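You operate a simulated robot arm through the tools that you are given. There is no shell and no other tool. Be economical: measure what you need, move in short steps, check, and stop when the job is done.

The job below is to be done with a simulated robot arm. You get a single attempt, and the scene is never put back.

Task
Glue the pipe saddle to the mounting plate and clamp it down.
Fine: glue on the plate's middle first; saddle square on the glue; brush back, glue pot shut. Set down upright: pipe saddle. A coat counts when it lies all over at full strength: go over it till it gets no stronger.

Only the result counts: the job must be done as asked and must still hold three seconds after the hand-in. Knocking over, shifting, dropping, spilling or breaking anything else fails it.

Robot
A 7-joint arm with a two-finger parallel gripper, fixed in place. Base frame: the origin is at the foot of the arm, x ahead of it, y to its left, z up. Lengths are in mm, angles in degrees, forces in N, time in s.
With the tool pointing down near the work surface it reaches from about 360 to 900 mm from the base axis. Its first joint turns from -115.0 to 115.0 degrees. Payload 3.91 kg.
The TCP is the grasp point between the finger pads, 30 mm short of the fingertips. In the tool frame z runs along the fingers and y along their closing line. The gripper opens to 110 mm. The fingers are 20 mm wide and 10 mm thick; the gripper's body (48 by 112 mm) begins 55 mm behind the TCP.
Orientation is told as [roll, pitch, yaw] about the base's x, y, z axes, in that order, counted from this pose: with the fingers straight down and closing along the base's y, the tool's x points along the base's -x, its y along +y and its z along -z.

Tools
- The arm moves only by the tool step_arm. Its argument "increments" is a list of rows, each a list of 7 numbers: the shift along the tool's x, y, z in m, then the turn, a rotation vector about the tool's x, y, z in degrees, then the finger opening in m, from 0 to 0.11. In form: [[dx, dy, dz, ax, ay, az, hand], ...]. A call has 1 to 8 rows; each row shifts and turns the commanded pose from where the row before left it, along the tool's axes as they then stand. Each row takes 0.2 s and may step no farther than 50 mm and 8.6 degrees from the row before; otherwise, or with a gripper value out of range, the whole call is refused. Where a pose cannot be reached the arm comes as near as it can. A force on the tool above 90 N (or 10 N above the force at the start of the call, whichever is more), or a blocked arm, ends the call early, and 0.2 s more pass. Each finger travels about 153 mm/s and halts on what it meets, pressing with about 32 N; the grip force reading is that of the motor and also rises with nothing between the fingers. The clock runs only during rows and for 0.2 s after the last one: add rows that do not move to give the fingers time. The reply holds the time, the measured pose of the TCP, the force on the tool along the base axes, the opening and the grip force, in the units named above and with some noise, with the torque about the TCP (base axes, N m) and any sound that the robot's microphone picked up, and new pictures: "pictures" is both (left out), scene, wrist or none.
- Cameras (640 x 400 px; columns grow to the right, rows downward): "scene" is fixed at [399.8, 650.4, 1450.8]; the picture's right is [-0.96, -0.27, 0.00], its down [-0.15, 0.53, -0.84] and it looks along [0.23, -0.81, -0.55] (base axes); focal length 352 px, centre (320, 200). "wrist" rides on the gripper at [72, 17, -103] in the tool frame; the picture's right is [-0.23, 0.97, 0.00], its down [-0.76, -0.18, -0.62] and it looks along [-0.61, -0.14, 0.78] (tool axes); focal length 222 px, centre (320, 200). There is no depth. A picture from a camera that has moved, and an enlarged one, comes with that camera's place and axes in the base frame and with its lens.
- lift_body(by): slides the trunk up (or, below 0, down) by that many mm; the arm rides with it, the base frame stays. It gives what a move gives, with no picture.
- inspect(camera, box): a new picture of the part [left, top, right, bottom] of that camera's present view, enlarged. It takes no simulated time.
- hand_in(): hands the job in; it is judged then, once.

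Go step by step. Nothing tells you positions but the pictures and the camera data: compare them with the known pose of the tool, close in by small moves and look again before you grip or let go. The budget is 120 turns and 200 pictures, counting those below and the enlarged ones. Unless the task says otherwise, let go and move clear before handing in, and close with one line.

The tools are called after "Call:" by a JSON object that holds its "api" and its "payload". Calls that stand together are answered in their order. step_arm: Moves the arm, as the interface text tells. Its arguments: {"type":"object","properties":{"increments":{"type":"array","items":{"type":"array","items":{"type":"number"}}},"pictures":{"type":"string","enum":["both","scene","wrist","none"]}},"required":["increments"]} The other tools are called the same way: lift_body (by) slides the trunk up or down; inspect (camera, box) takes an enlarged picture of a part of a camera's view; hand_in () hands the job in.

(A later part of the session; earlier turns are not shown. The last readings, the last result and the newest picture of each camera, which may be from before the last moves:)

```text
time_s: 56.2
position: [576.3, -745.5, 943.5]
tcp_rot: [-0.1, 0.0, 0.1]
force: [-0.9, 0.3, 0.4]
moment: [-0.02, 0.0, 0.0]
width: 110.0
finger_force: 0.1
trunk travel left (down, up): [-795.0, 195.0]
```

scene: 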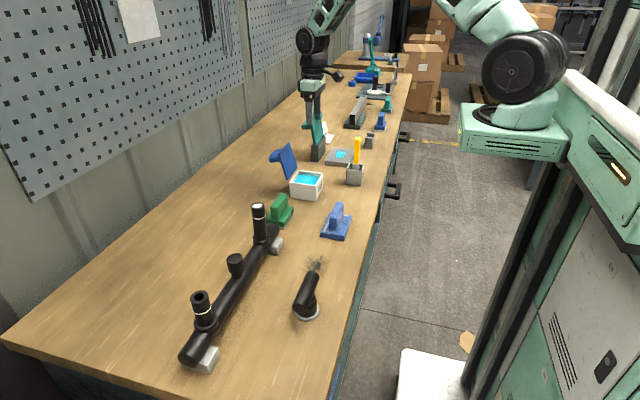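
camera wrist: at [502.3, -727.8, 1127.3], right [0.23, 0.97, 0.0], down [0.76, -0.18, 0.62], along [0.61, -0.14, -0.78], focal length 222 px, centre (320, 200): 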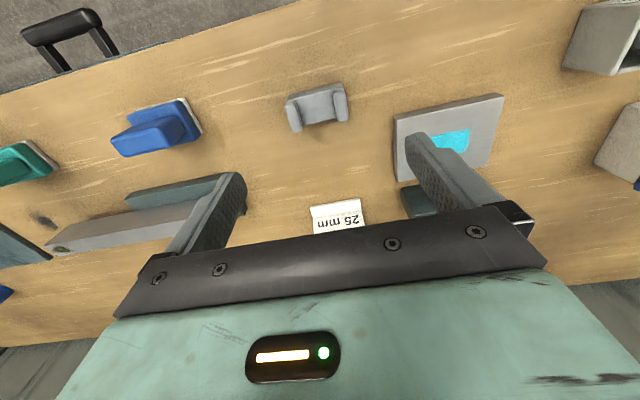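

Call:
{"api": "step_arm", "payload": {"increments": [[-0.006, -0.003, 0, 0, 0, 0, 0.11], [0, 0, 0, 0, 0, 0, 0.11]]}}

Call:
{"api": "inspect", "payload": {"camera": "wrist", "box": [240, 50, 400, 170]}}

```text
time_s: 56.8
position: [578.7, -745.7, 945.7]
tcp_rot: [-0.1, 0.0, 0.1]
force: [0.2, -0.5, -0.1]
moment: [-0.02, -0.02, 0.03]
width: 110.0
finger_force: 0.1
out of reach, approached as far as the arm can: row 1
trunk travel left (down, up): [-795.0, 195.0]
camera wrist: at [505.7, -727.0, 1048.5], right [0.23, 0.97, 0.0], down [0.76, -0.18, 0.62], along [0.61, -0.14, -0.78], focal length 222 px, centre (320, 200)
```

scene: 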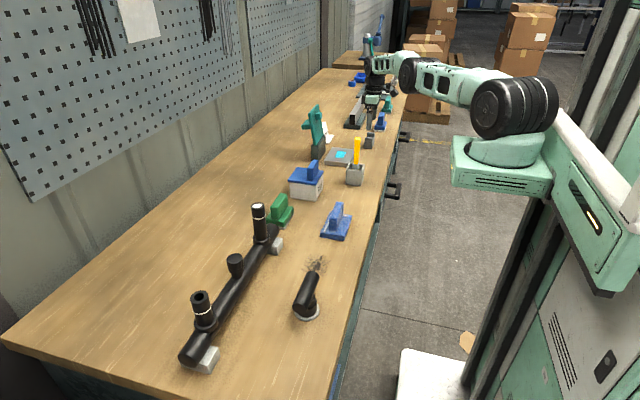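
wrist: 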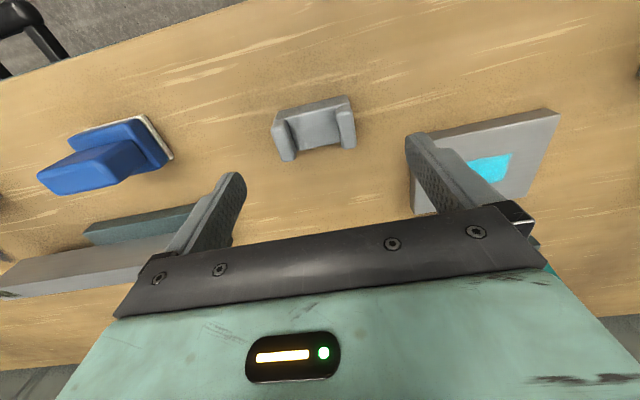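

```text
3.33 times, centred on (320, 110) of wrist
camera zoom: at [505.7, -727.0, 1048.5], right [0.23, 0.97, 0.0], down [0.76, -0.18, 0.62], along [0.61, -0.14, -0.78], focal length 740 px, centre (320, 500)
```

zoom: 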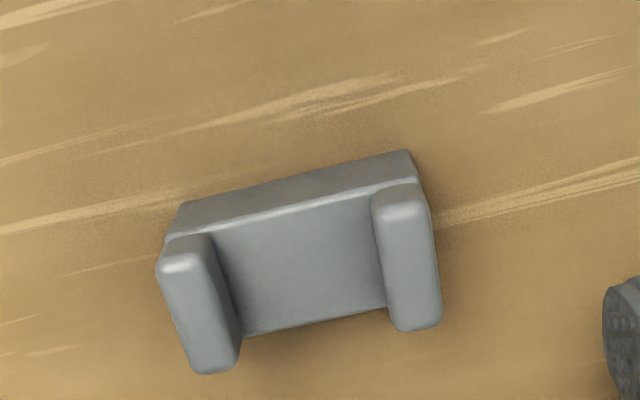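

Aligned within a few mm. Descend by lowering the trunk further (keeps the arm's reach), stopping at fingertips around the saddle.

Call:
{"api": "lift_body", "payload": {"by": -60}}

Call:
{"api": "inspect", "payload": {"camera": "wrist", "box": [180, 60, 460, 240]}}

Call:
{"api": "inspect", "payload": {"camera": "scene", "box": [330, 60, 430, 160]}}

```text
time_s: 57.8
position: [579.3, -744.6, 886.2]
tcp_rot: [0.0, 0.0, 0.1]
force: [0.8, 0.1, 0.5]
moment: [0.01, -0.01, -0.02]
width: 109.8
finger_force: 0.1
trunk travel left (down, up): [-735.0, 255.0]
```

```text
2.22 times, centred on (320, 150) of wrist
camera zoom: at [505.7, -727.1, 988.6], right [0.23, 0.97, 0.0], down [0.76, -0.18, 0.62], along [0.61, -0.14, -0.78], focal length 494 px, centre (320, 311)
```

zoom: 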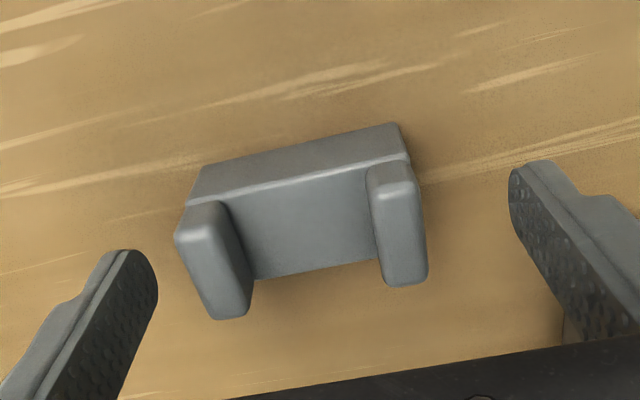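

```text
4.00 times, centred on (380, 110) of scene
camera zoom: at [399.8, 650.4, 1450.8], right [-0.96, -0.27, 0.0], down [-0.15, 0.53, -0.84], along [0.23, -0.81, -0.55], focal length 1407 px, centre (80, 560)
```

zoom: 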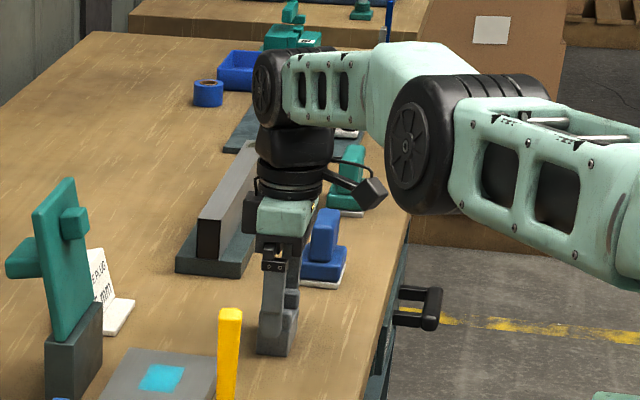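

Call:
{"api": "lift_body", "payload": {"by": -28}}

Call:
{"api": "inspect", "payload": {"camera": "wrist", "box": [180, 60, 460, 240]}}

Call:
{"api": "inspect", "payload": {"camera": "scene", "box": [340, 100, 400, 160]}}

```text
time_s: 58.5
position: [578.0, -744.1, 858.4]
tcp_rot: [0.0, 0.0, 0.1]
force: [0.6, -0.7, -0.2]
moment: [0.03, -0.01, 0.03]
width: 110.0
finger_force: 0.0
trunk travel left (down, up): [-707.0, 283.0]
```

```text
2.22 times, centred on (320, 150) of wrist
camera zoom: at [505.7, -727.1, 960.5], right [0.23, 0.97, 0.0], down [0.76, -0.18, 0.62], along [0.61, -0.14, -0.78], focal length 494 px, centre (320, 311)
```

zoom: 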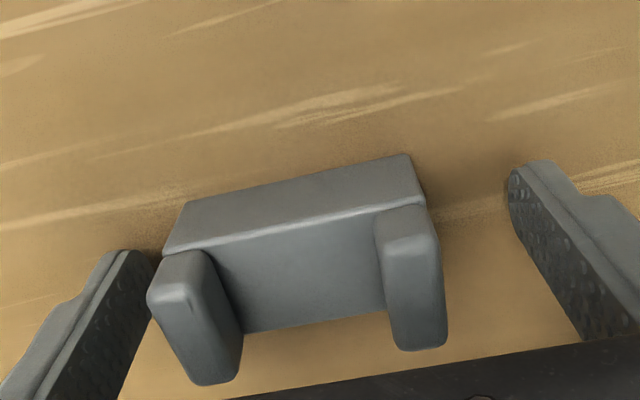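

```text
6.67 times, centred on (370, 130) of scene
camera zoom: at [399.8, 650.4, 1450.8], right [-0.96, -0.27, 0.0], down [-0.15, 0.53, -0.84], along [0.23, -0.81, -0.55], focal length 2345 px, centre (-13, 667)
```

zoom: 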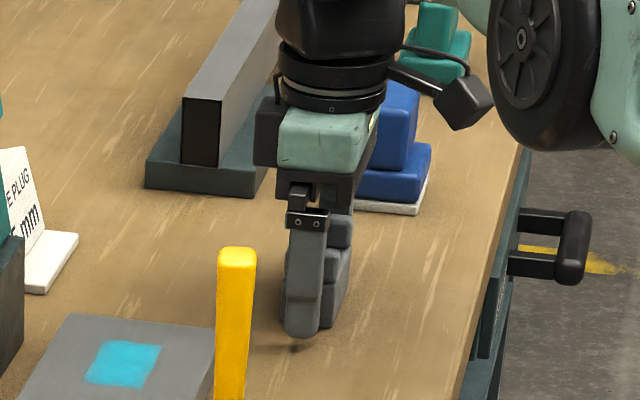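

Fingers straddle the saddle's ends, tips just above the bench. Close.

Call:
{"api": "step_arm", "payload": {"increments": [[0, 0, 0, 0, 0, 0, 0.09], [0, 0, 0, 0, 0, 0, 0.075], [0, 0, 0, 0, 0, 0, 0.05], [0, 0, 0, 0, 0, 0, 0.05]], "pictures": "none"}}

Call:
{"api": "inspect", "payload": {"camera": "wrist", "box": [180, 60, 460, 240]}}

```text
time_s: 59.5
position: [578.3, -744.5, 856.9]
tcp_rot: [0.0, 0.0, 0.1]
force: [-0.5, 0.4, 1.1]
moment: [0.05, -0.05, 0.0]
width: 69.2
finger_force: 31.5
trunk travel left (down, up): [-707.0, 283.0]
```

```text
2.22 times, centred on (320, 150) of wrist
camera zoom: at [505.7, -727.0, 960.6], right [0.23, 0.97, 0.0], down [0.76, -0.18, 0.62], along [0.61, -0.14, -0.78], focal length 494 px, centre (320, 311)
```

zoom: 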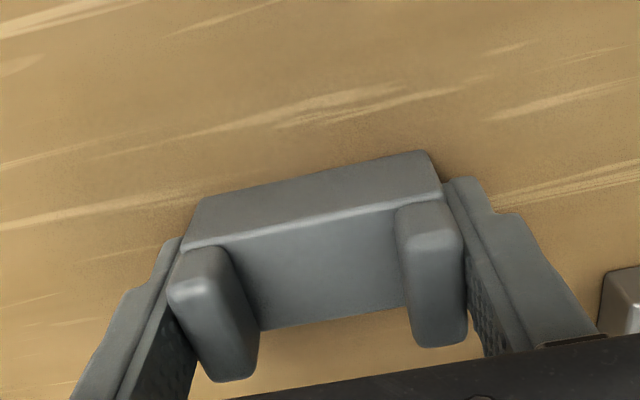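

Saddle gripped at 69 mm. Lift with the trunk.

Call:
{"api": "lift_body", "payload": {"by": 60}}

```text
time_s: 60.5
position: [579.8, -743.7, 916.2]
tcp_rot: [0.0, 0.0, 0.1]
force: [-0.5, -0.3, -0.5]
moment: [0.02, 0.01, -0.01]
width: 69.4
finger_force: 31.9
trunk travel left (down, up): [-767.0, 223.0]
```

Call:
{"api": "step_arm", "payload": {"increments": [[-0.0215, 0.039, 0, 0, 0, 0, 0.05], [-0.0215, 0.039, 0, 0, 0, 0, 0.05], [-0.0215, 0.039, 0, 0, 0, 0, 0.05], [-0.0215, 0.039, 0, 0, 0, 0, 0.05], [0, 0, 0, 0, 0, 0, 0.05]]}}

Call:
{"api": "inspect", "payload": {"camera": "wrist", "box": [180, 30, 480, 230]}}

Call:
{"api": "inspect", "payload": {"camera": "scene", "box": [290, 90, 380, 180]}}

```text
time_s: 61.7
position: [663.2, -587.3, 918.2]
tcp_rot: [0.0, 0.0, 0.2]
force: [-0.4, 0.4, -0.8]
moment: [0.02, 0.0, 0.01]
width: 69.5
finger_force: 32.1
trunk travel left (down, up): [-767.0, 223.0]
camera wrist: at [591.5, -570.1, 1020.4], right [0.23, 0.97, 0.0], down [0.76, -0.18, 0.62], along [0.61, -0.14, -0.78], focal length 222 px, centre (320, 200)
```

scene: 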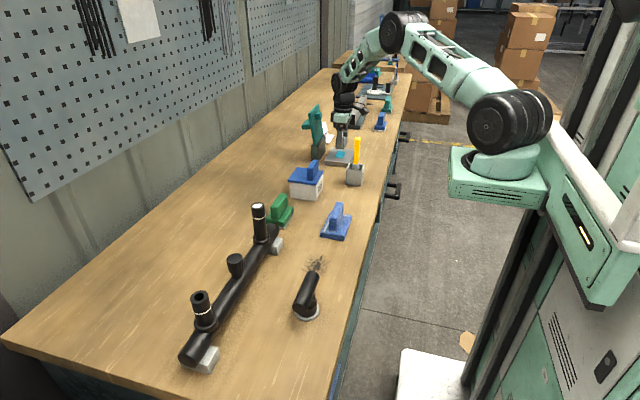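
wrist: 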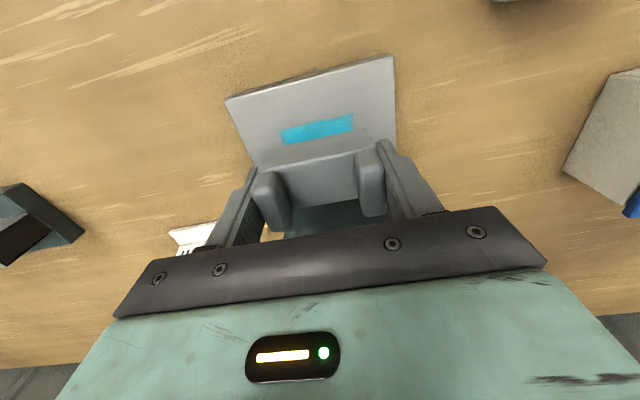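

```text
2.00 times, centred on (330, 130) of wrist
camera zoom: at [591.5, -570.1, 1020.4], right [0.23, 0.97, 0.0], down [0.76, -0.18, 0.62], along [0.61, -0.14, -0.78], focal length 444 px, centre (300, 340)
```

zoom: 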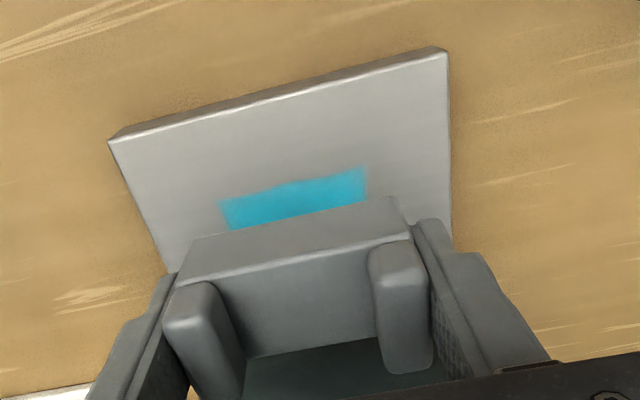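

```text
4.44 times, centred on (335, 135) of scene
camera zoom: at [399.8, 650.4, 1450.8], right [-0.96, -0.27, 0.0], down [-0.15, 0.53, -0.84], along [0.23, -0.81, -0.55], focal length 1564 px, centre (253, 489)
```

zoom: 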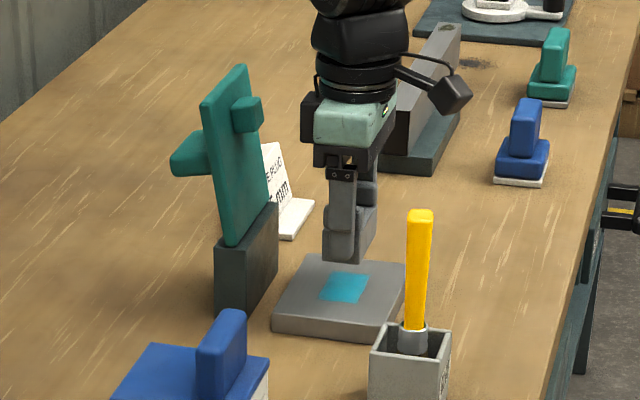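

Saddle's near edge is 2 mm short of the glue's edge; y is centred. Shift +2.5 mm in x, −1 in y, and descend.

Call:
{"api": "step_arm", "payload": {"increments": [[-0.0025, -0.001, 0.012, 0, 0, 0, 0.05], [0, 0, 0.01, 0, 0, 0, 0.05], [0, 0, 0, 0, 0, 0, 0.05]], "pictures": "none"}}

Call:
{"api": "inspect", "payload": {"camera": "wrist", "box": [200, 40, 440, 200]}}

Call:
{"api": "inspect", "payload": {"camera": "scene", "box": [310, 120, 370, 180]}}

```text
time_s: 62.5
position: [668.5, -589.3, 896.3]
tcp_rot: [0.0, 0.0, 0.1]
force: [-0.6, -0.4, -1.5]
moment: [-0.01, 0.02, -0.04]
width: 69.6
finger_force: 31.5
trunk travel left (down, up): [-767.0, 223.0]
```

```text
2.50 times, centred on (320, 120) of wrist
camera zoom: at [594.2, -571.2, 998.4], right [0.23, 0.97, 0.0], down [0.76, -0.18, 0.62], along [0.61, -0.14, -0.78], focal length 555 px, centre (320, 400)
```

zoom: 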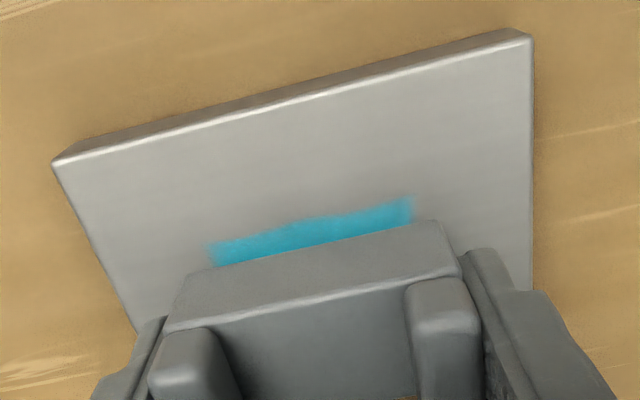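

```text
6.67 times, centred on (340, 150) of scene
camera zoom: at [399.8, 650.4, 1450.8], right [-0.96, -0.27, 0.0], down [-0.15, 0.53, -0.84], along [0.23, -0.81, -0.55], focal length 2345 px, centre (187, 533)
```

zoom: 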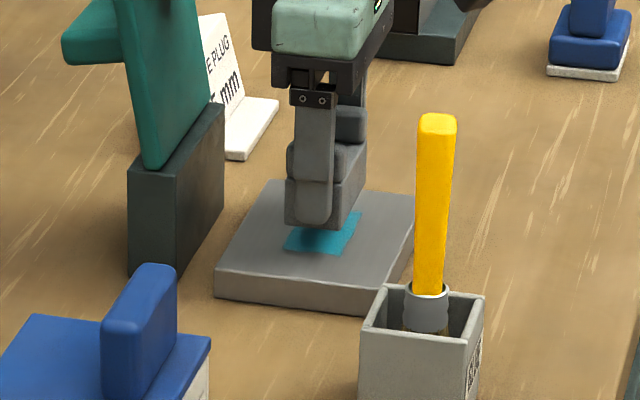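

Call:
{"api": "step_arm", "payload": {"increments": [[0, 0, 0.008, 0, 0, 0, 0.05], [0, 0, 0.006, 0, 0, 0, 0.05], [0, 0, 0, 0, 0, 0, 0.05]], "pictures": "none"}}

Call:
{"api": "inspect", "payload": {"camera": "wrist", "box": [200, 40, 440, 200]}}

Call:
{"api": "inspect", "payload": {"camera": "scene", "box": [310, 120, 370, 180]}}

```text
time_s: 63.3
position: [667.1, -588.6, 880.7]
tcp_rot: [0.0, 0.0, 0.2]
force: [0.9, 0.2, -1.5]
moment: [0.02, 0.02, 0.02]
width: 69.8
finger_force: 32.4
trunk travel left (down, up): [-767.0, 223.0]
```

```text
2.50 times, centred on (320, 120) of wrist
camera zoom: at [594.3, -571.6, 983.8], right [0.23, 0.97, 0.0], down [0.76, -0.18, 0.62], along [0.61, -0.14, -0.78], focal length 555 px, centre (320, 400)
```

zoom: 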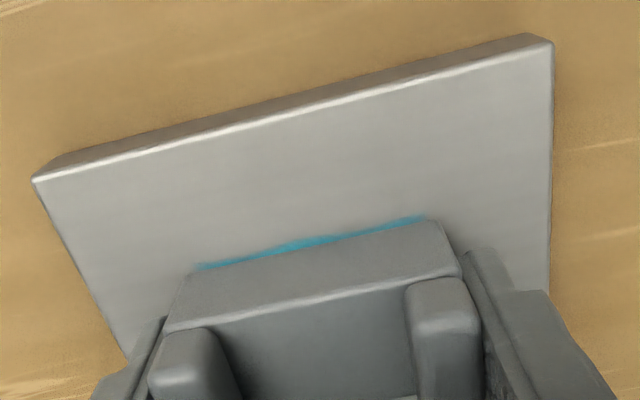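

```text
6.67 times, centred on (340, 150) of scene
camera zoom: at [399.8, 650.4, 1450.8], right [-0.96, -0.27, 0.0], down [-0.15, 0.53, -0.84], along [0.23, -0.81, -0.55], focal length 2345 px, centre (187, 533)
```

zoom: 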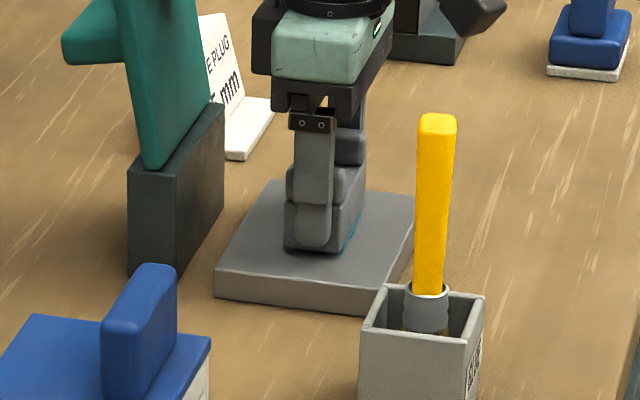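

Well centred; only a few mm above. Lower until contact.

Call:
{"api": "step_arm", "payload": {"increments": [[0, 0, 0.003, 0, 0, 0, 0.05], [0, 0, 0, 0, 0, 0, 0.05]], "pictures": "none"}}

Call:
{"api": "inspect", "payload": {"camera": "wrist", "box": [260, 90, 380, 170]}}

```text
time_s: 63.9
position: [667.4, -589.3, 878.2]
tcp_rot: [0.0, 0.1, 0.1]
force: [-0.6, -1.1, -0.9]
moment: [0.0, -0.03, 0.02]
width: 69.6
finger_force: 32.3
trunk travel left (down, up): [-767.0, 223.0]
```

```text
5.00 times, centred on (320, 130) of wrist
camera zoom: at [594.2, -571.7, 981.3], right [0.23, 0.97, 0.0], down [0.76, -0.18, 0.62], along [0.61, -0.14, -0.78], focal length 1111 px, centre (320, 550)
```

zoom: 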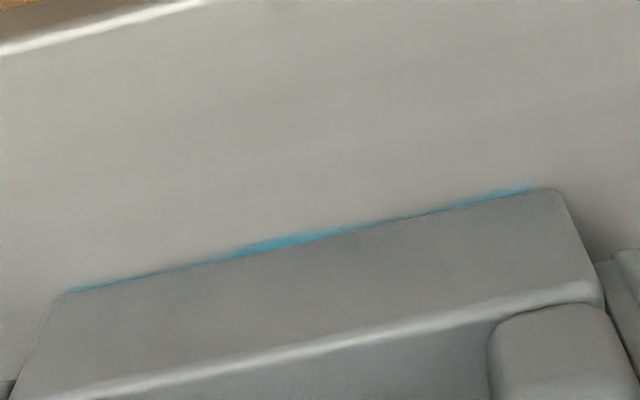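

Call:
{"api": "step_arm", "payload": {"increments": [[0, 0, 0.0015, 0, 0, 0, 0.05], [0, 0, 0, 0, 0, 0, 0.05]], "pictures": "none"}}

Call:
{"api": "inspect", "payload": {"camera": "scene", "box": [320, 130, 360, 170]}}

```text
time_s: 64.5
position: [666.9, -589.9, 877.4]
tcp_rot: [0.0, 0.1, 0.1]
force: [1.0, -0.3, 5.1]
moment: [0.17, 0.02, 0.04]
width: 69.5
finger_force: 31.7
trunk travel left (down, up): [-767.0, 223.0]
```

```text
10.00 times, centred on (340, 150) of scene
camera zoom: at [399.8, 650.4, 1450.8], right [-0.96, -0.27, 0.0], down [-0.15, 0.53, -0.84], along [0.23, -0.81, -0.55], focal length 3518 px, centre (120, 700)
```

zoom: 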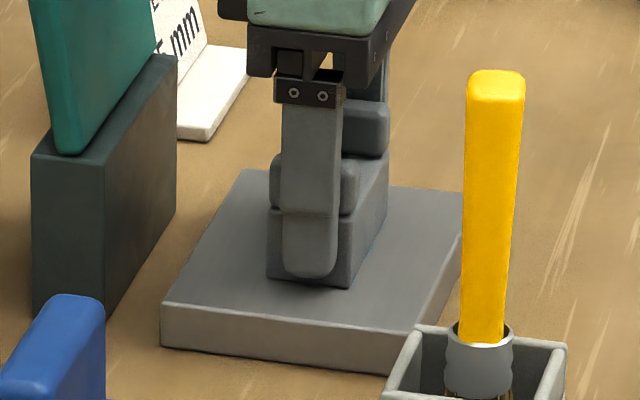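

Contact (5 N). Seat it a touch more and open.

Call:
{"api": "step_arm", "payload": {"increments": [[0, 0, 0.0005, 0, 0, 0, 0.05], [0, 0, 0, 0, 0, 0, 0.08], [0, 0, 0, 0, 0, 0, 0.1], [0, 0, 0, 0, 0, 0, 0.1]], "pictures": "none"}}

Call:
{"api": "inspect", "payload": {"camera": "wrist", "box": [200, 40, 440, 200]}}

```text
time_s: 65.5
position: [667.1, -589.2, 875.4]
tcp_rot: [-0.2, 0.0, 0.1]
force: [0.1, -0.2, 0.4]
moment: [0.0, -0.04, 0.0]
width: 99.9
finger_force: 0.1
trunk travel left (down, up): [-767.0, 223.0]
```

```text
2.50 times, centred on (320, 120) of wrist
camera zoom: at [594.0, -572.0, 979.3], right [0.23, 0.97, 0.0], down [0.76, -0.18, 0.62], along [0.61, -0.14, -0.78], focal length 555 px, centre (320, 400)
```

zoom: 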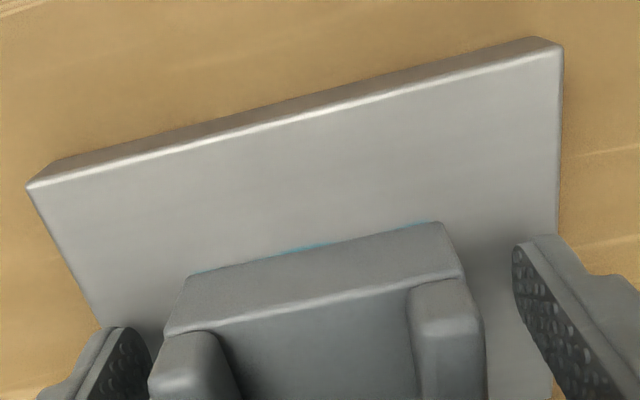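

Saddle sits square over the glue. Rise clear and view the clamp.

Call:
{"api": "step_arm", "payload": {"increments": [[0, 0, -0.04, 0, 0, 0, 0.1], [0, 0, -0.045, 0, 0, 0, 0.1], [0, 0, -0.045, 0, 0, 0, 0.1], [0, 0, -0.045, 0, 0, 0, 0.1], [0, 0, -0.045, 0, 0, 0, 0.1], [0, 0, -0.04, 0, 0, 0, 0.1], [0, 0, 0, 0, 0, 0, 0.1]]}}

Call:
{"api": "inspect", "payload": {"camera": "wrist", "box": [220, 50, 420, 220]}}

Call:
{"api": "inspect", "payload": {"camera": "scene", "box": [290, 95, 370, 175]}}

```text
time_s: 67.1
position: [668.4, -590.6, 1138.2]
tcp_rot: [-0.1, 0.1, 0.0]
force: [0.4, 0.1, -0.2]
moment: [0.02, 0.03, 0.01]
width: 99.9
finger_force: 0.0
trunk travel left (down, up): [-767.0, 223.0]
camera wrist: at [594.9, -571.4, 1241.5], right [0.23, 0.97, 0.0], down [0.76, -0.18, 0.62], along [0.61, -0.14, -0.78], focal length 222 px, centre (320, 200)
```

scene: 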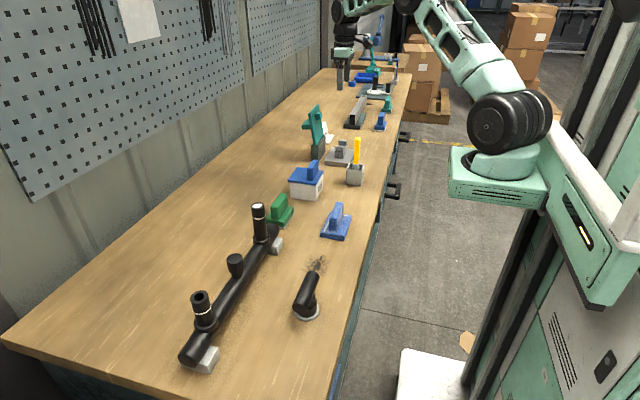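
wrist: 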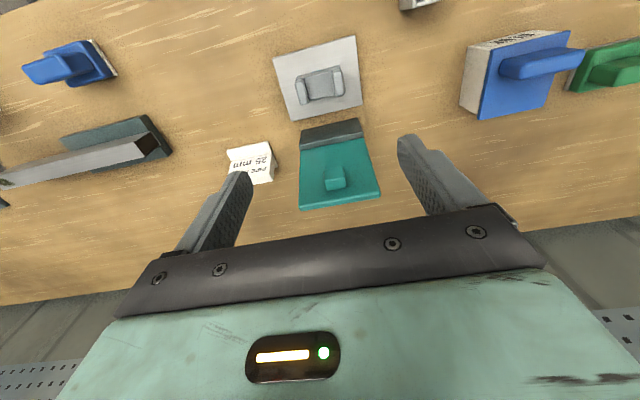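

```text
2.35 times, centred on (320, 135) of wrist
camera zoom: at [594.9, -571.4, 1241.5], right [0.23, 0.97, 0.0], down [0.76, -0.18, 0.62], along [0.61, -0.14, -0.78], focal length 523 px, centre (320, 353)
```

zoom: 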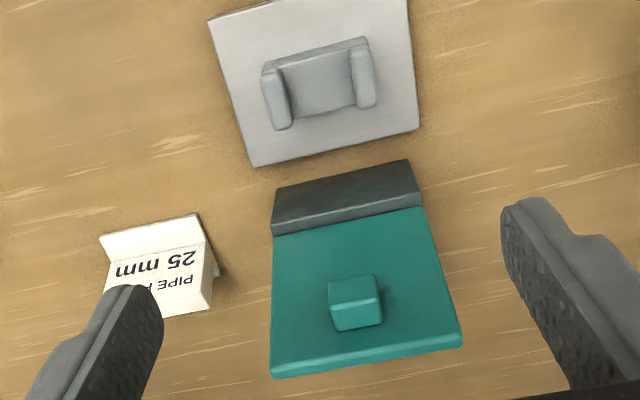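

```text
5.00 times, centred on (330, 135) of scene
camera zoom: at [399.8, 650.4, 1450.8], right [-0.96, -0.27, 0.0], down [-0.15, 0.53, -0.84], along [0.23, -0.81, -0.55], focal length 1759 px, centre (270, 525)
```

zoom: 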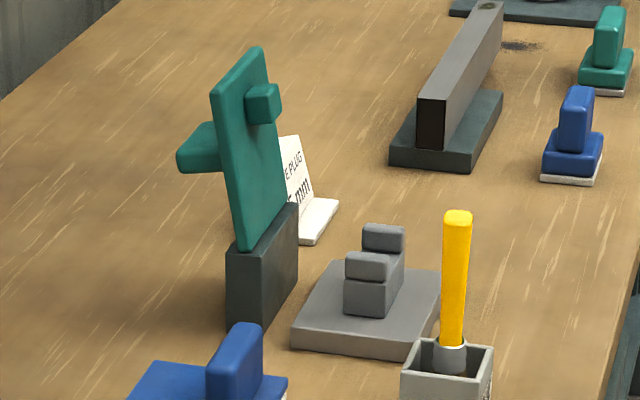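

The clamp flap's hinge is near (753, 892) and its top near (781, 1014), y −643…−535. Its back is beyond vertical-tool reach, so I'll turn the gripper 90° and hook the flap's top from behind with the far finger. First rotate here, high and clear.

Call:
{"api": "step_arm", "payload": {"increments": [[0, 0, 0, 0, 0, 8.5, 0.11], [0, 0, 0, 0, 0, 8.5, 0.11], [0, 0, 0, 0, 0, 8.5, 0.11], [0, 0, 0, 0, 0, 8.5, 0.11], [0, 0, 0, 0, 0, 8.5, 0.11], [0, 0, 0, 0, 0, 8.5, 0.11], [0, 0, 0, 0, 0, 8.5, 0.11], [0, 0, 0, 0, 0, 8.5, 0.11]], "pictures": "none"}}

```text
time_s: 68.9
position: [666.7, -589.5, 1136.9]
tcp_rot: [-0.1, 0.0, -68.2]
force: [-0.4, 0.0, 0.1]
moment: [-0.02, 0.01, 0.04]
width: 110.0
finger_force: 0.1
trunk travel left (down, up): [-767.0, 223.0]
```

Call:
{"api": "step_arm", "payload": {"increments": [[0, 0, 0, 0, 0, 8.0, 0.11], [0, 0, 0, 0, 0, 7.0, 0.11], [0, 0, 0, 0, 0, 7.0, 0.11], [0, 0, 0, 0, 0, 0, 0.11]]}}

```text
time_s: 69.9
position: [666.9, -590.4, 1136.0]
tcp_rot: [-0.1, 0.1, -90.0]
force: [-0.1, -0.3, -0.1]
moment: [-0.01, 0.01, 0.0]
width: 110.1
finger_force: 0.1
trunk travel left (down, up): [-767.0, 223.0]
camera wrist: at [683.6, -516.8, 1239.7], right [0.97, -0.23, 0.0], down [-0.18, -0.76, 0.62], along [-0.14, -0.61, -0.78], focal length 222 px, centre (320, 200)
```

scene: 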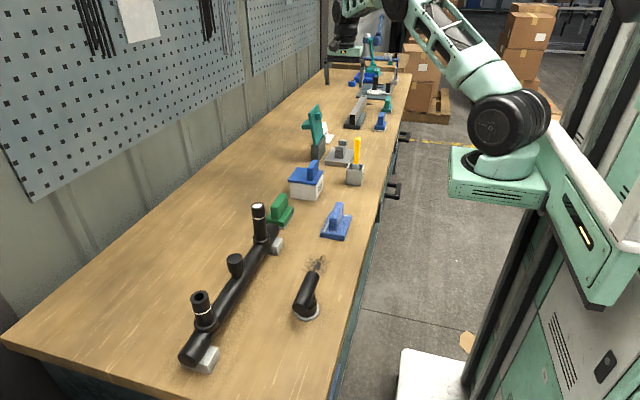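
wrist: 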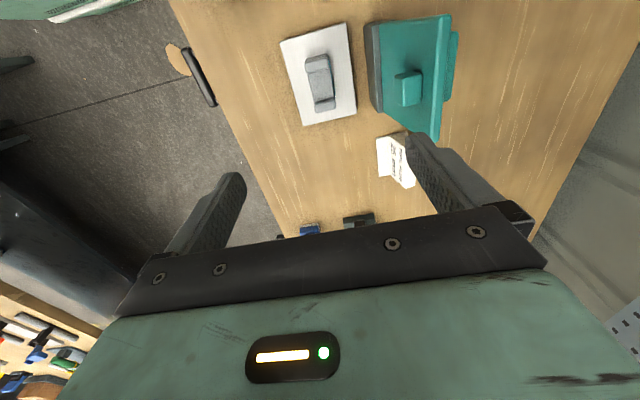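

Call:
{"api": "inspect", "payload": {"camera": "wrist", "box": [270, 0, 480, 150]}}

```text
2.67 times, centred on (375, 75) of wrist
camera zoom: at [683.6, -516.8, 1239.7], right [0.97, -0.23, 0.0], down [-0.18, -0.76, 0.62], along [-0.14, -0.61, -0.78], focal length 592 px, centre (173, 533)
```

zoom: 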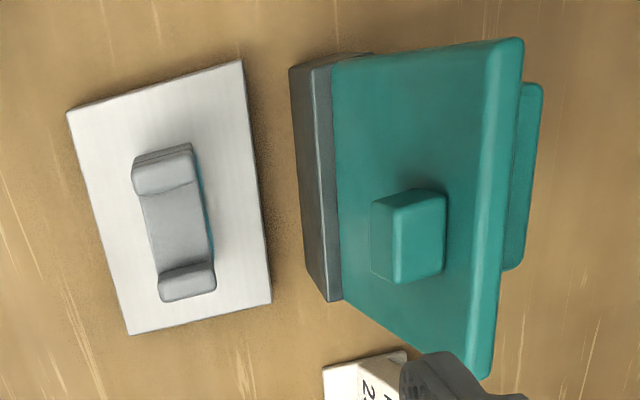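

Call:
{"api": "inspect", "payload": {"camera": "wrist", "box": [290, 35, 370, 125]}}

Call:
{"api": "inspect", "payload": {"camera": "scene", "box": [320, 130, 360, 170]}}

```text
4.44 times, centred on (330, 80) of wrist
camera zoom: at [683.6, -516.8, 1239.7], right [0.97, -0.23, 0.0], down [-0.18, -0.76, 0.62], along [-0.14, -0.61, -0.78], focal length 987 px, centre (276, 733)
```

zoom: 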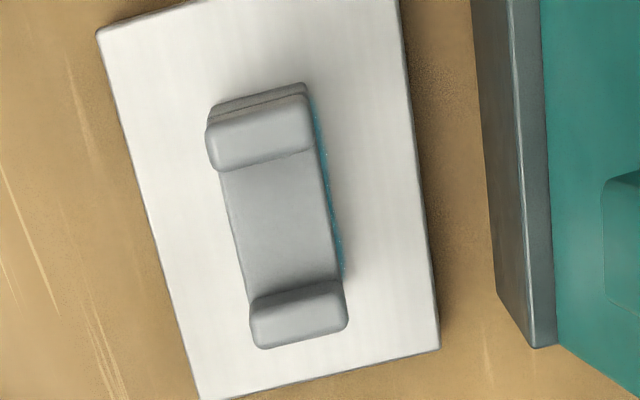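

```text
10.00 times, centred on (340, 150) of scene
camera zoom: at [399.8, 650.4, 1450.8], right [-0.96, -0.27, 0.0], down [-0.15, 0.53, -0.84], along [0.23, -0.81, -0.55], focal length 3518 px, centre (120, 700)
```

zoom: 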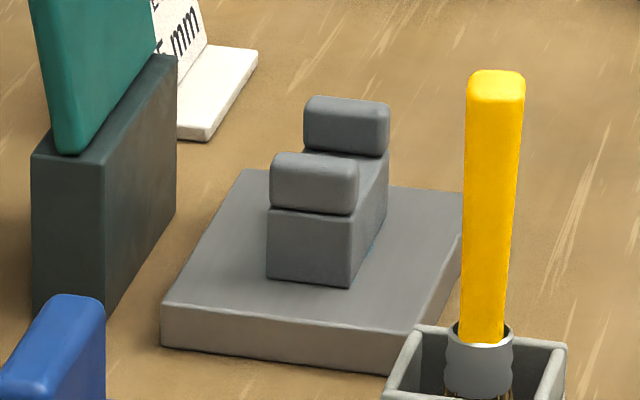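

The saddle sits square. The flap's back-top edge is at x≈786, z≈1014. Move the gripper so that its far finger passes behind it: TCP (739,−570), still above.

Call:
{"api": "step_arm", "payload": {"increments": [[0.01, 0.036, 0.02, 0, 0, 0, 0.11], [0.01, 0.036, 0.02, 0, 0, 0, 0.11], [0, 0, 0.02, 0, 0, 0, 0.11], [0, 0, 0, 0, 0, 0, 0.11]]}}

Call:
{"api": "inspect", "payload": {"camera": "wrist", "box": [200, 0, 480, 210]}}

Call:
{"api": "inspect", "payload": {"camera": "scene", "box": [280, 60, 380, 160]}}

```text
time_s: 70.9
position: [739.3, -571.6, 1076.5]
tcp_rot: [-0.1, 0.1, -89.9]
force: [-0.2, -0.1, -0.5]
moment: [-0.03, 0.01, 0.02]
width: 109.9
finger_force: 0.0
trunk travel left (down, up): [-767.0, 223.0]
camera wrist: at [755.7, -497.9, 1179.6], right [0.97, -0.23, 0.0], down [-0.18, -0.76, 0.62], along [-0.14, -0.61, -0.78], focal length 222 px, centre (320, 200)
```

scene: 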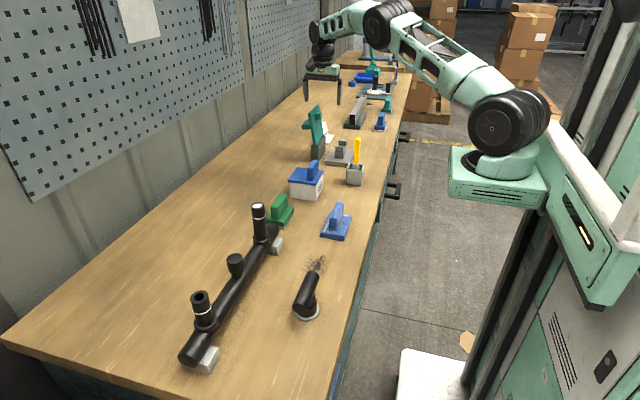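
wrist: 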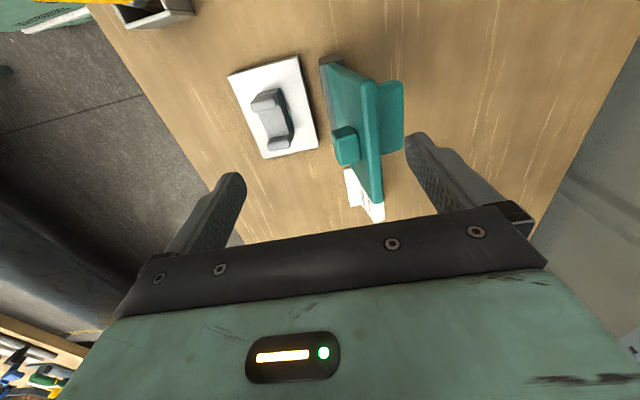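

```text
1.90 times, centred on (340, 105) of wrist
camera zoom: at [755.7, -497.9, 1179.6], right [0.97, -0.23, 0.0], down [-0.18, -0.76, 0.62], along [-0.14, -0.61, -0.78], focal length 423 px, centre (282, 381)
```

zoom: 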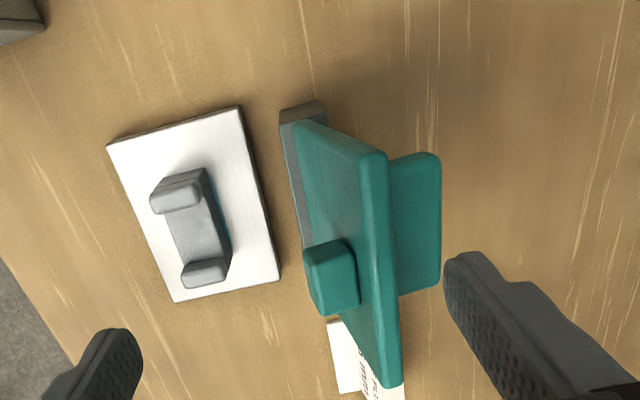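

```text
4.00 times, centred on (330, 110) of scene
camera zoom: at [399.8, 650.4, 1450.8], right [-0.96, -0.27, 0.0], down [-0.15, 0.53, -0.84], along [0.23, -0.81, -0.55], focal length 1407 px, centre (280, 560)
```

zoom: 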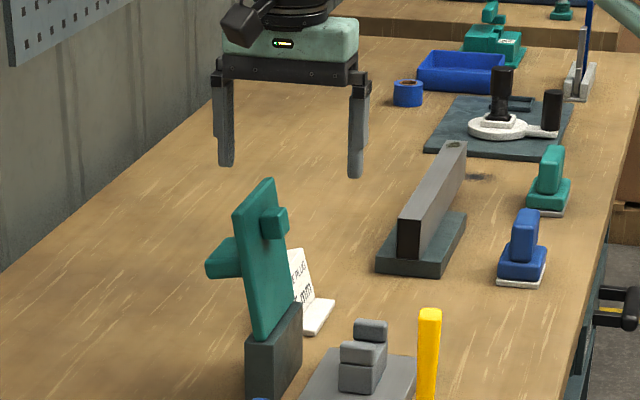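

Clearance of about 10 mm behind the flap. Lower the fingertips to z≈992 on either side.

Call:
{"api": "step_arm", "payload": {"increments": [[0, 0.002, 0.03, 0, 0, 0, 0.11], [0, 0, 0.026, 0, 0, 0, 0.11], [0, 0, 0, 0, 0, 0, 0.11]], "pictures": "wrist"}}

Call:
{"api": "inspect", "payload": {"camera": "scene", "box": [280, 80, 380, 180]}}

```text
time_s: 71.7
position: [739.6, -570.0, 1021.2]
tcp_rot: [-0.1, 0.0, -89.9]
force: [-0.3, -0.1, 0.1]
moment: [-0.02, 0.01, 0.0]
width: 110.1
finger_force: 0.0
trunk travel left (down, up): [-767.0, 223.0]
camera wrist: at [756.3, -496.8, 1125.0], right [0.97, -0.23, 0.0], down [-0.18, -0.76, 0.62], along [-0.14, -0.61, -0.78], focal length 222 px, centre (320, 200)
```

wrist: 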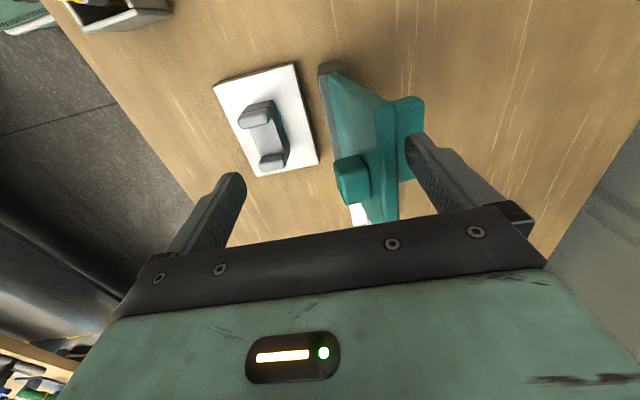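

```text
4.00 times, centred on (330, 130) of scene
camera zoom: at [399.8, 650.4, 1450.8], right [-0.96, -0.27, 0.0], down [-0.15, 0.53, -0.84], along [0.23, -0.81, -0.55], focal length 1407 px, centre (280, 480)
```

zoom: 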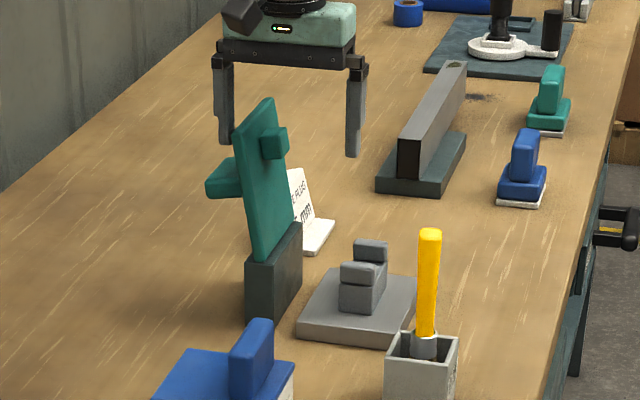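

The far finger is behind the flap. Pull toward −x gradually.

Call:
{"api": "step_arm", "payload": {"increments": [[0, -0.012, 0, 0, 0, 0, 0.11], [0, -0.012, 0, 0, 0, 0, 0.11], [0, -0.012, 0, 0, 0, 0, 0.11], [0, 0, 0, 0, 0, 0, 0.11]], "pictures": "wrist"}}

Call:
{"api": "inspect", "payload": {"camera": "scene", "box": [280, 80, 380, 180]}}

```text
time_s: 72.7
position: [703.5, -568.8, 1022.6]
tcp_rot: [0.0, -0.1, -90.0]
force: [-0.7, 0.5, 0.0]
moment: [-0.02, 0.03, 0.02]
width: 110.2
finger_force: 0.0
trunk travel left (down, up): [-767.0, 223.0]
camera wrist: at [720.0, -496.7, 1124.4], right [0.97, -0.23, 0.0], down [-0.18, -0.76, 0.62], along [-0.14, -0.61, -0.78], focal length 222 px, centre (320, 200)
```

wrist: 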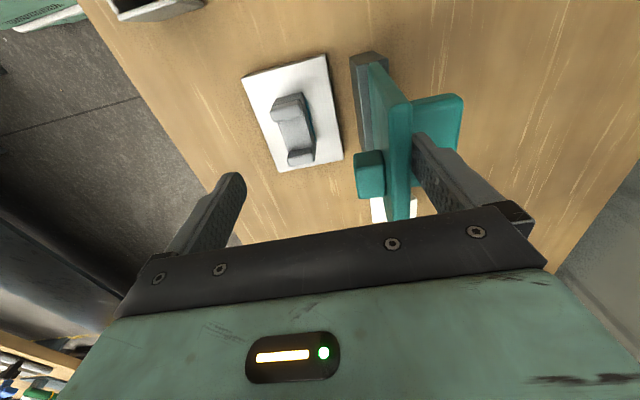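

```text
4.00 times, centred on (330, 130) of scene
camera zoom: at [399.8, 650.4, 1450.8], right [-0.96, -0.27, 0.0], down [-0.15, 0.53, -0.84], along [0.23, -0.81, -0.55], focal length 1407 px, centre (280, 480)
```

zoom: 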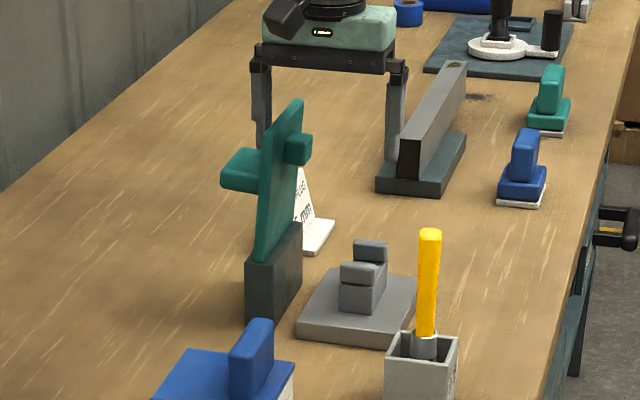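

The flap follows easily. Keep pulling, lowering slightly.

Call:
{"api": "step_arm", "payload": {"increments": [[0, -0.014, 0.001, 0, 0, 0, 0.11], [0, -0.014, 0.003, 0, 0, 0, 0.11], [0, -0.014, 0.005, 0, 0, 0, 0.11], [0, 0, 0, 0, 0, 0, 0.11]], "pictures": "wrist"}}

Call:
{"api": "inspect", "payload": {"camera": "scene", "box": [280, 80, 380, 180]}}

```text
time_s: 73.7
position: [662.1, -570.3, 1012.1]
tcp_rot: [0.0, 0.0, -89.9]
force: [0.5, 0.2, 0.1]
moment: [0.02, -0.02, -0.04]
width: 110.0
finger_force: 0.0
trunk travel left (down, up): [-767.0, 223.0]
camera wrist: at [678.8, -496.4, 1114.9], right [0.97, -0.23, 0.0], down [-0.18, -0.76, 0.62], along [-0.14, -0.61, -0.78], focal length 222 px, centre (320, 200)
```

wrist: 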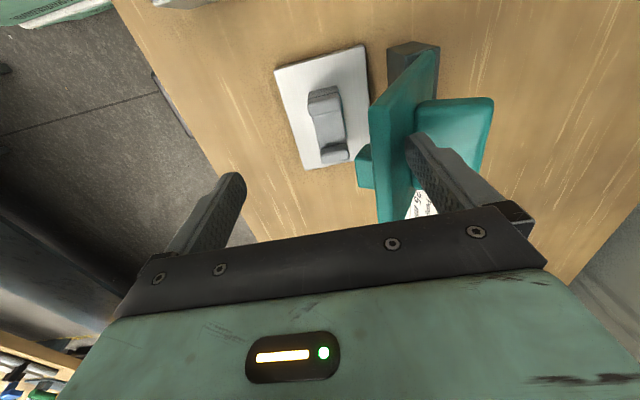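

```text
4.00 times, centred on (330, 130) of scene
camera zoom: at [399.8, 650.4, 1450.8], right [-0.96, -0.27, 0.0], down [-0.15, 0.53, -0.84], along [0.23, -0.81, -0.55], focal length 1407 px, centre (280, 480)
```

zoom: 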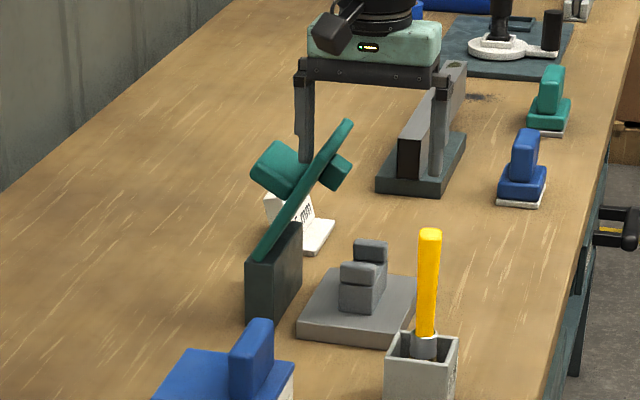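

The flap leans forward and stays where it's put. Follow an arc of ~100 mm radius about the hinge, pushing it forward and down.

Call:
{"api": "step_arm", "payload": {"increments": [[0, -0.014, 0.006, 0, 0, 0, 0.11], [0, -0.014, 0.007, 0, 0, 0, 0.11], [0, -0.012, 0.012, 0, 0, 0, 0.11], [0, 0, 0, 0, 0, 0, 0.11]], "pictures": "wrist"}}

Call:
{"api": "inspect", "payload": {"camera": "scene", "box": [280, 80, 380, 180]}}

```text
time_s: 74.7
position: [623.7, -566.9, 984.3]
tcp_rot: [0.1, 0.0, -89.9]
force: [0.3, 0.2, -0.2]
moment: [0.02, -0.04, 0.02]
width: 110.0
finger_force: 0.0
trunk travel left (down, up): [-767.0, 223.0]
camera wrist: at [639.4, -495.4, 1087.8], right [0.97, -0.23, 0.0], down [-0.18, -0.76, 0.62], along [-0.14, -0.61, -0.78], focal length 222 px, centre (320, 200)
```

wrist: 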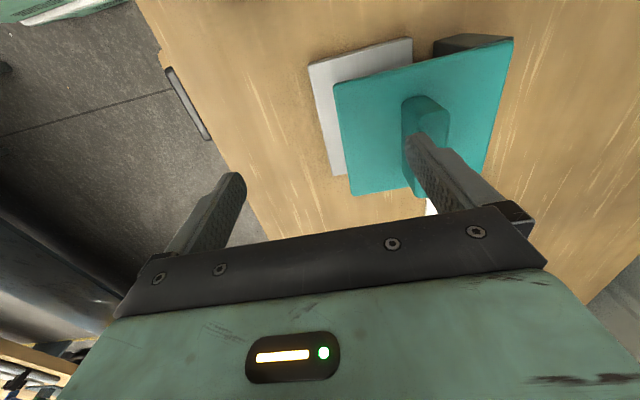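

```text
4.00 times, centred on (330, 130) of scene
camera zoom: at [399.8, 650.4, 1450.8], right [-0.96, -0.27, 0.0], down [-0.15, 0.53, -0.84], along [0.23, -0.81, -0.55], focal length 1407 px, centre (280, 480)
```

zoom: 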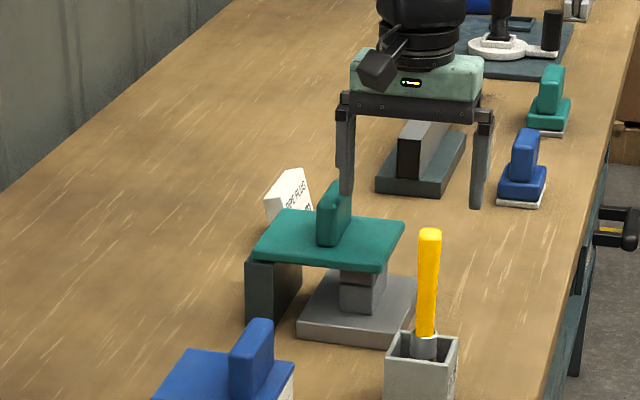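

The flap has swung down onto the saddle. Check how far it closed.

Call:
{"api": "inspect", "payload": {"camera": "scene", "box": [305, 120, 365, 170]}}

Call:
{"api": "inspect", "payload": {"camera": "wrist", "box": [290, 20, 520, 220]}}

```text
8.00 times, centred on (335, 145) of scene
camera zoom: at [399.8, 650.4, 1450.8], right [-0.96, -0.27, 0.0], down [-0.15, 0.53, -0.84], along [0.23, -0.81, -0.55], focal length 2814 px, centre (200, 640)
```

zoom: 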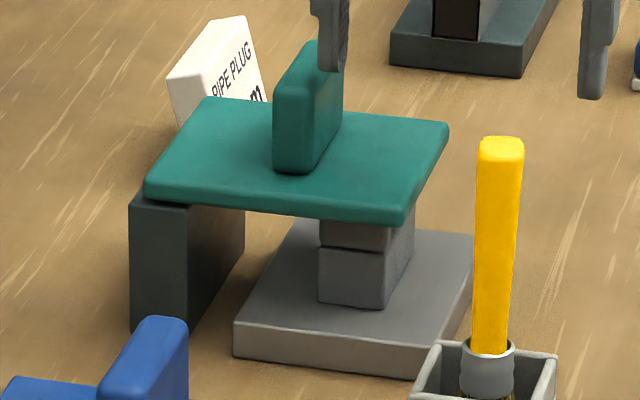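

```text
2.00 times, centred on (405, 120) of wrist
camera zoom: at [639.4, -495.4, 1087.8], right [0.97, -0.23, 0.0], down [-0.18, -0.76, 0.62], along [-0.14, -0.61, -0.78], focal length 444 px, centre (150, 360)
```

zoom: 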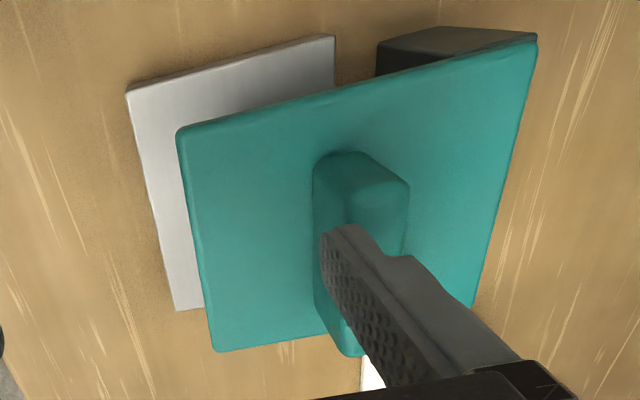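

The flap is down and about level with the pad on the saddle. To make sure it's clamped, I'll press on the flap with closed fingers beside the tab.

Call:
{"api": "step_arm", "payload": {"increments": [[0, 0, -0.02, 0, 0, 0, 0.11], [0, 0, 0, 0, 0, 0, 0.05], [0, 0, 0, 0, 0, 0, 0.0], [-0.02, 0.024, 0, 0, 0, 0, 0.0], [0, 0, 0.03, 0, 0, 0, 0.0], [0, 0, 0.02, 0, 0, 0, 0.0], [0, 0, 0, 0, 0, 0, 0.0]], "pictures": "wrist"}}

Call:
{"api": "inspect", "payload": {"camera": "scene", "box": [305, 120, 365, 170]}}

```text
time_s: 76.3
position: [647.8, -588.3, 956.1]
tcp_rot: [0.0, -0.1, -90.0]
force: [1.0, -0.3, -0.1]
moment: [-0.01, -0.01, 0.0]
width: 0.1
finger_force: 31.9
trunk travel left (down, up): [-767.0, 223.0]
camera wrist: at [664.0, -515.5, 1059.7], right [0.97, -0.23, 0.0], down [-0.18, -0.76, 0.62], along [-0.14, -0.61, -0.78], focal length 222 px, centre (320, 200)
```

wrist: 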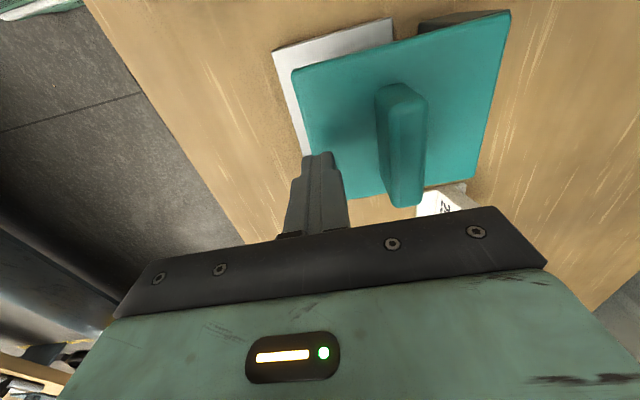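

```text
8.00 times, centred on (335, 145) of scene
camera zoom: at [399.8, 650.4, 1450.8], right [-0.96, -0.27, 0.0], down [-0.15, 0.53, -0.84], along [0.23, -0.81, -0.55], focal length 2814 px, centre (200, 640)
```

zoom: 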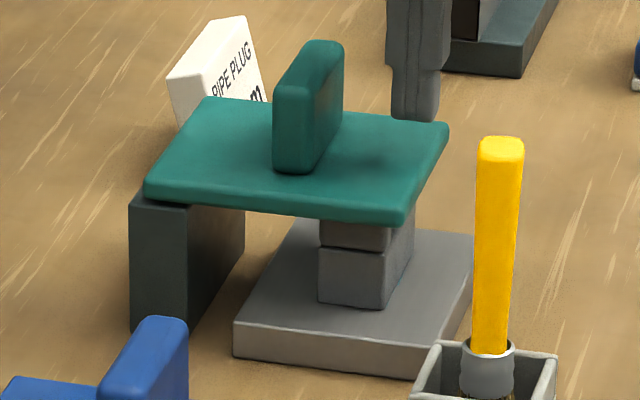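

Call:
{"api": "step_arm", "payload": {"increments": [[0, 0.003, 0.012, 0, 0, 0, 0.0], [0, 0, 0.005, 0, 0, 0, 0.0], [0, 0, 0, 0, 0, 0, 0.0]], "pictures": "none"}}

Call:
{"api": "step_arm", "payload": {"increments": [[0, 0, 0.004, 0, 0, 0, 0.0], [0, 0, 0, 0, 0, 0, 0.0]], "pictures": "none"}}

```text
time_s: 77.1
position: [649.5, -589.1, 941.4]
tcp_rot: [0.0, 0.1, -89.9]
force: [1.3, 0.1, -0.1]
moment: [-0.01, 0.04, 0.0]
width: 0.0
finger_force: 31.6
trunk travel left (down, up): [-767.0, 223.0]
```

```text
time_s: 77.7
position: [650.1, -588.2, 936.2]
tcp_rot: [0.0, 0.0, -90.0]
force: [-0.3, 0.4, 0.8]
moment: [0.0, 0.0, 0.03]
width: 0.0
finger_force: 32.2
trunk travel left (down, up): [-767.0, 223.0]
```

Call:
{"api": "step_arm", "payload": {"increments": [[0, 0, 0.003, 0, 0, 0, 0.0], [0, 0, 0, 0, 0, 0, 0.0]], "pictures": "none"}}

Call:
{"api": "inspect", "payload": {"camera": "scene", "box": [305, 120, 365, 170]}}

```text
time_s: 78.3
position: [649.7, -589.7, 933.2]
tcp_rot: [0.1, 0.1, -89.9]
force: [-2.4, 1.9, 8.7]
moment: [0.15, 0.09, 0.03]
width: 0.2
finger_force: 32.4
trunk travel left (down, up): [-767.0, 223.0]
```

```text
8.00 times, centred on (335, 145) of scene
camera zoom: at [399.8, 650.4, 1450.8], right [-0.96, -0.27, 0.0], down [-0.15, 0.53, -0.84], along [0.23, -0.81, -0.55], focal length 2814 px, centre (200, 640)
```

zoom: 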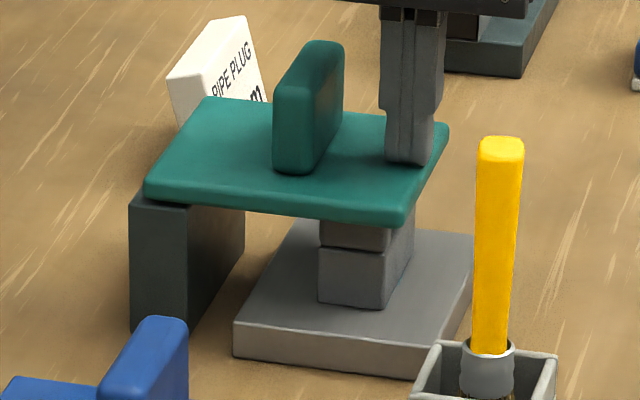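

Contact on the flap. Press a little harder and watch whether it gives.

Call:
{"api": "step_arm", "payload": {"increments": [[0, 0, 0.002, 0, 0, 0, 0.0], [0, 0, 0.001, 0, 0, 0, 0.0], [0, 0, 0, 0, 0, 0, 0.0]], "pictures": "none"}}

Call:
{"api": "inspect", "payload": {"camera": "scene", "box": [305, 120, 365, 170]}}

```text
time_s: 79.1
position: [650.4, -589.9, 933.3]
tcp_rot: [0.2, -0.1, -89.8]
force: [-5.0, 6.0, 35.8]
moment: [0.34, 0.11, -0.01]
width: 0.3
finger_force: 31.7
trunk travel left (down, up): [-767.0, 223.0]
```

```text
8.00 times, centred on (335, 145) of scene
camera zoom: at [399.8, 650.4, 1450.8], right [-0.96, -0.27, 0.0], down [-0.15, 0.53, -0.84], along [0.23, -0.81, -0.55], focal length 2814 px, centre (200, 640)
```

zoom: 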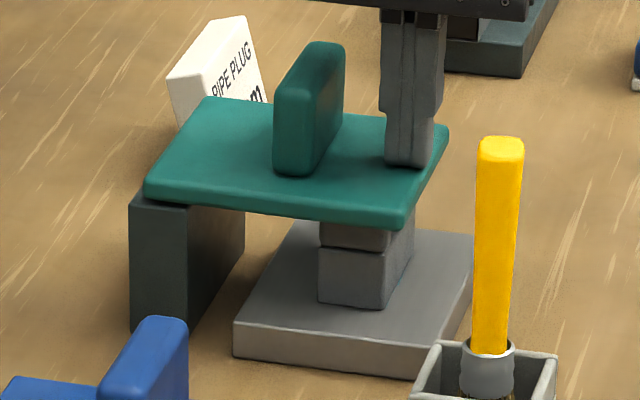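

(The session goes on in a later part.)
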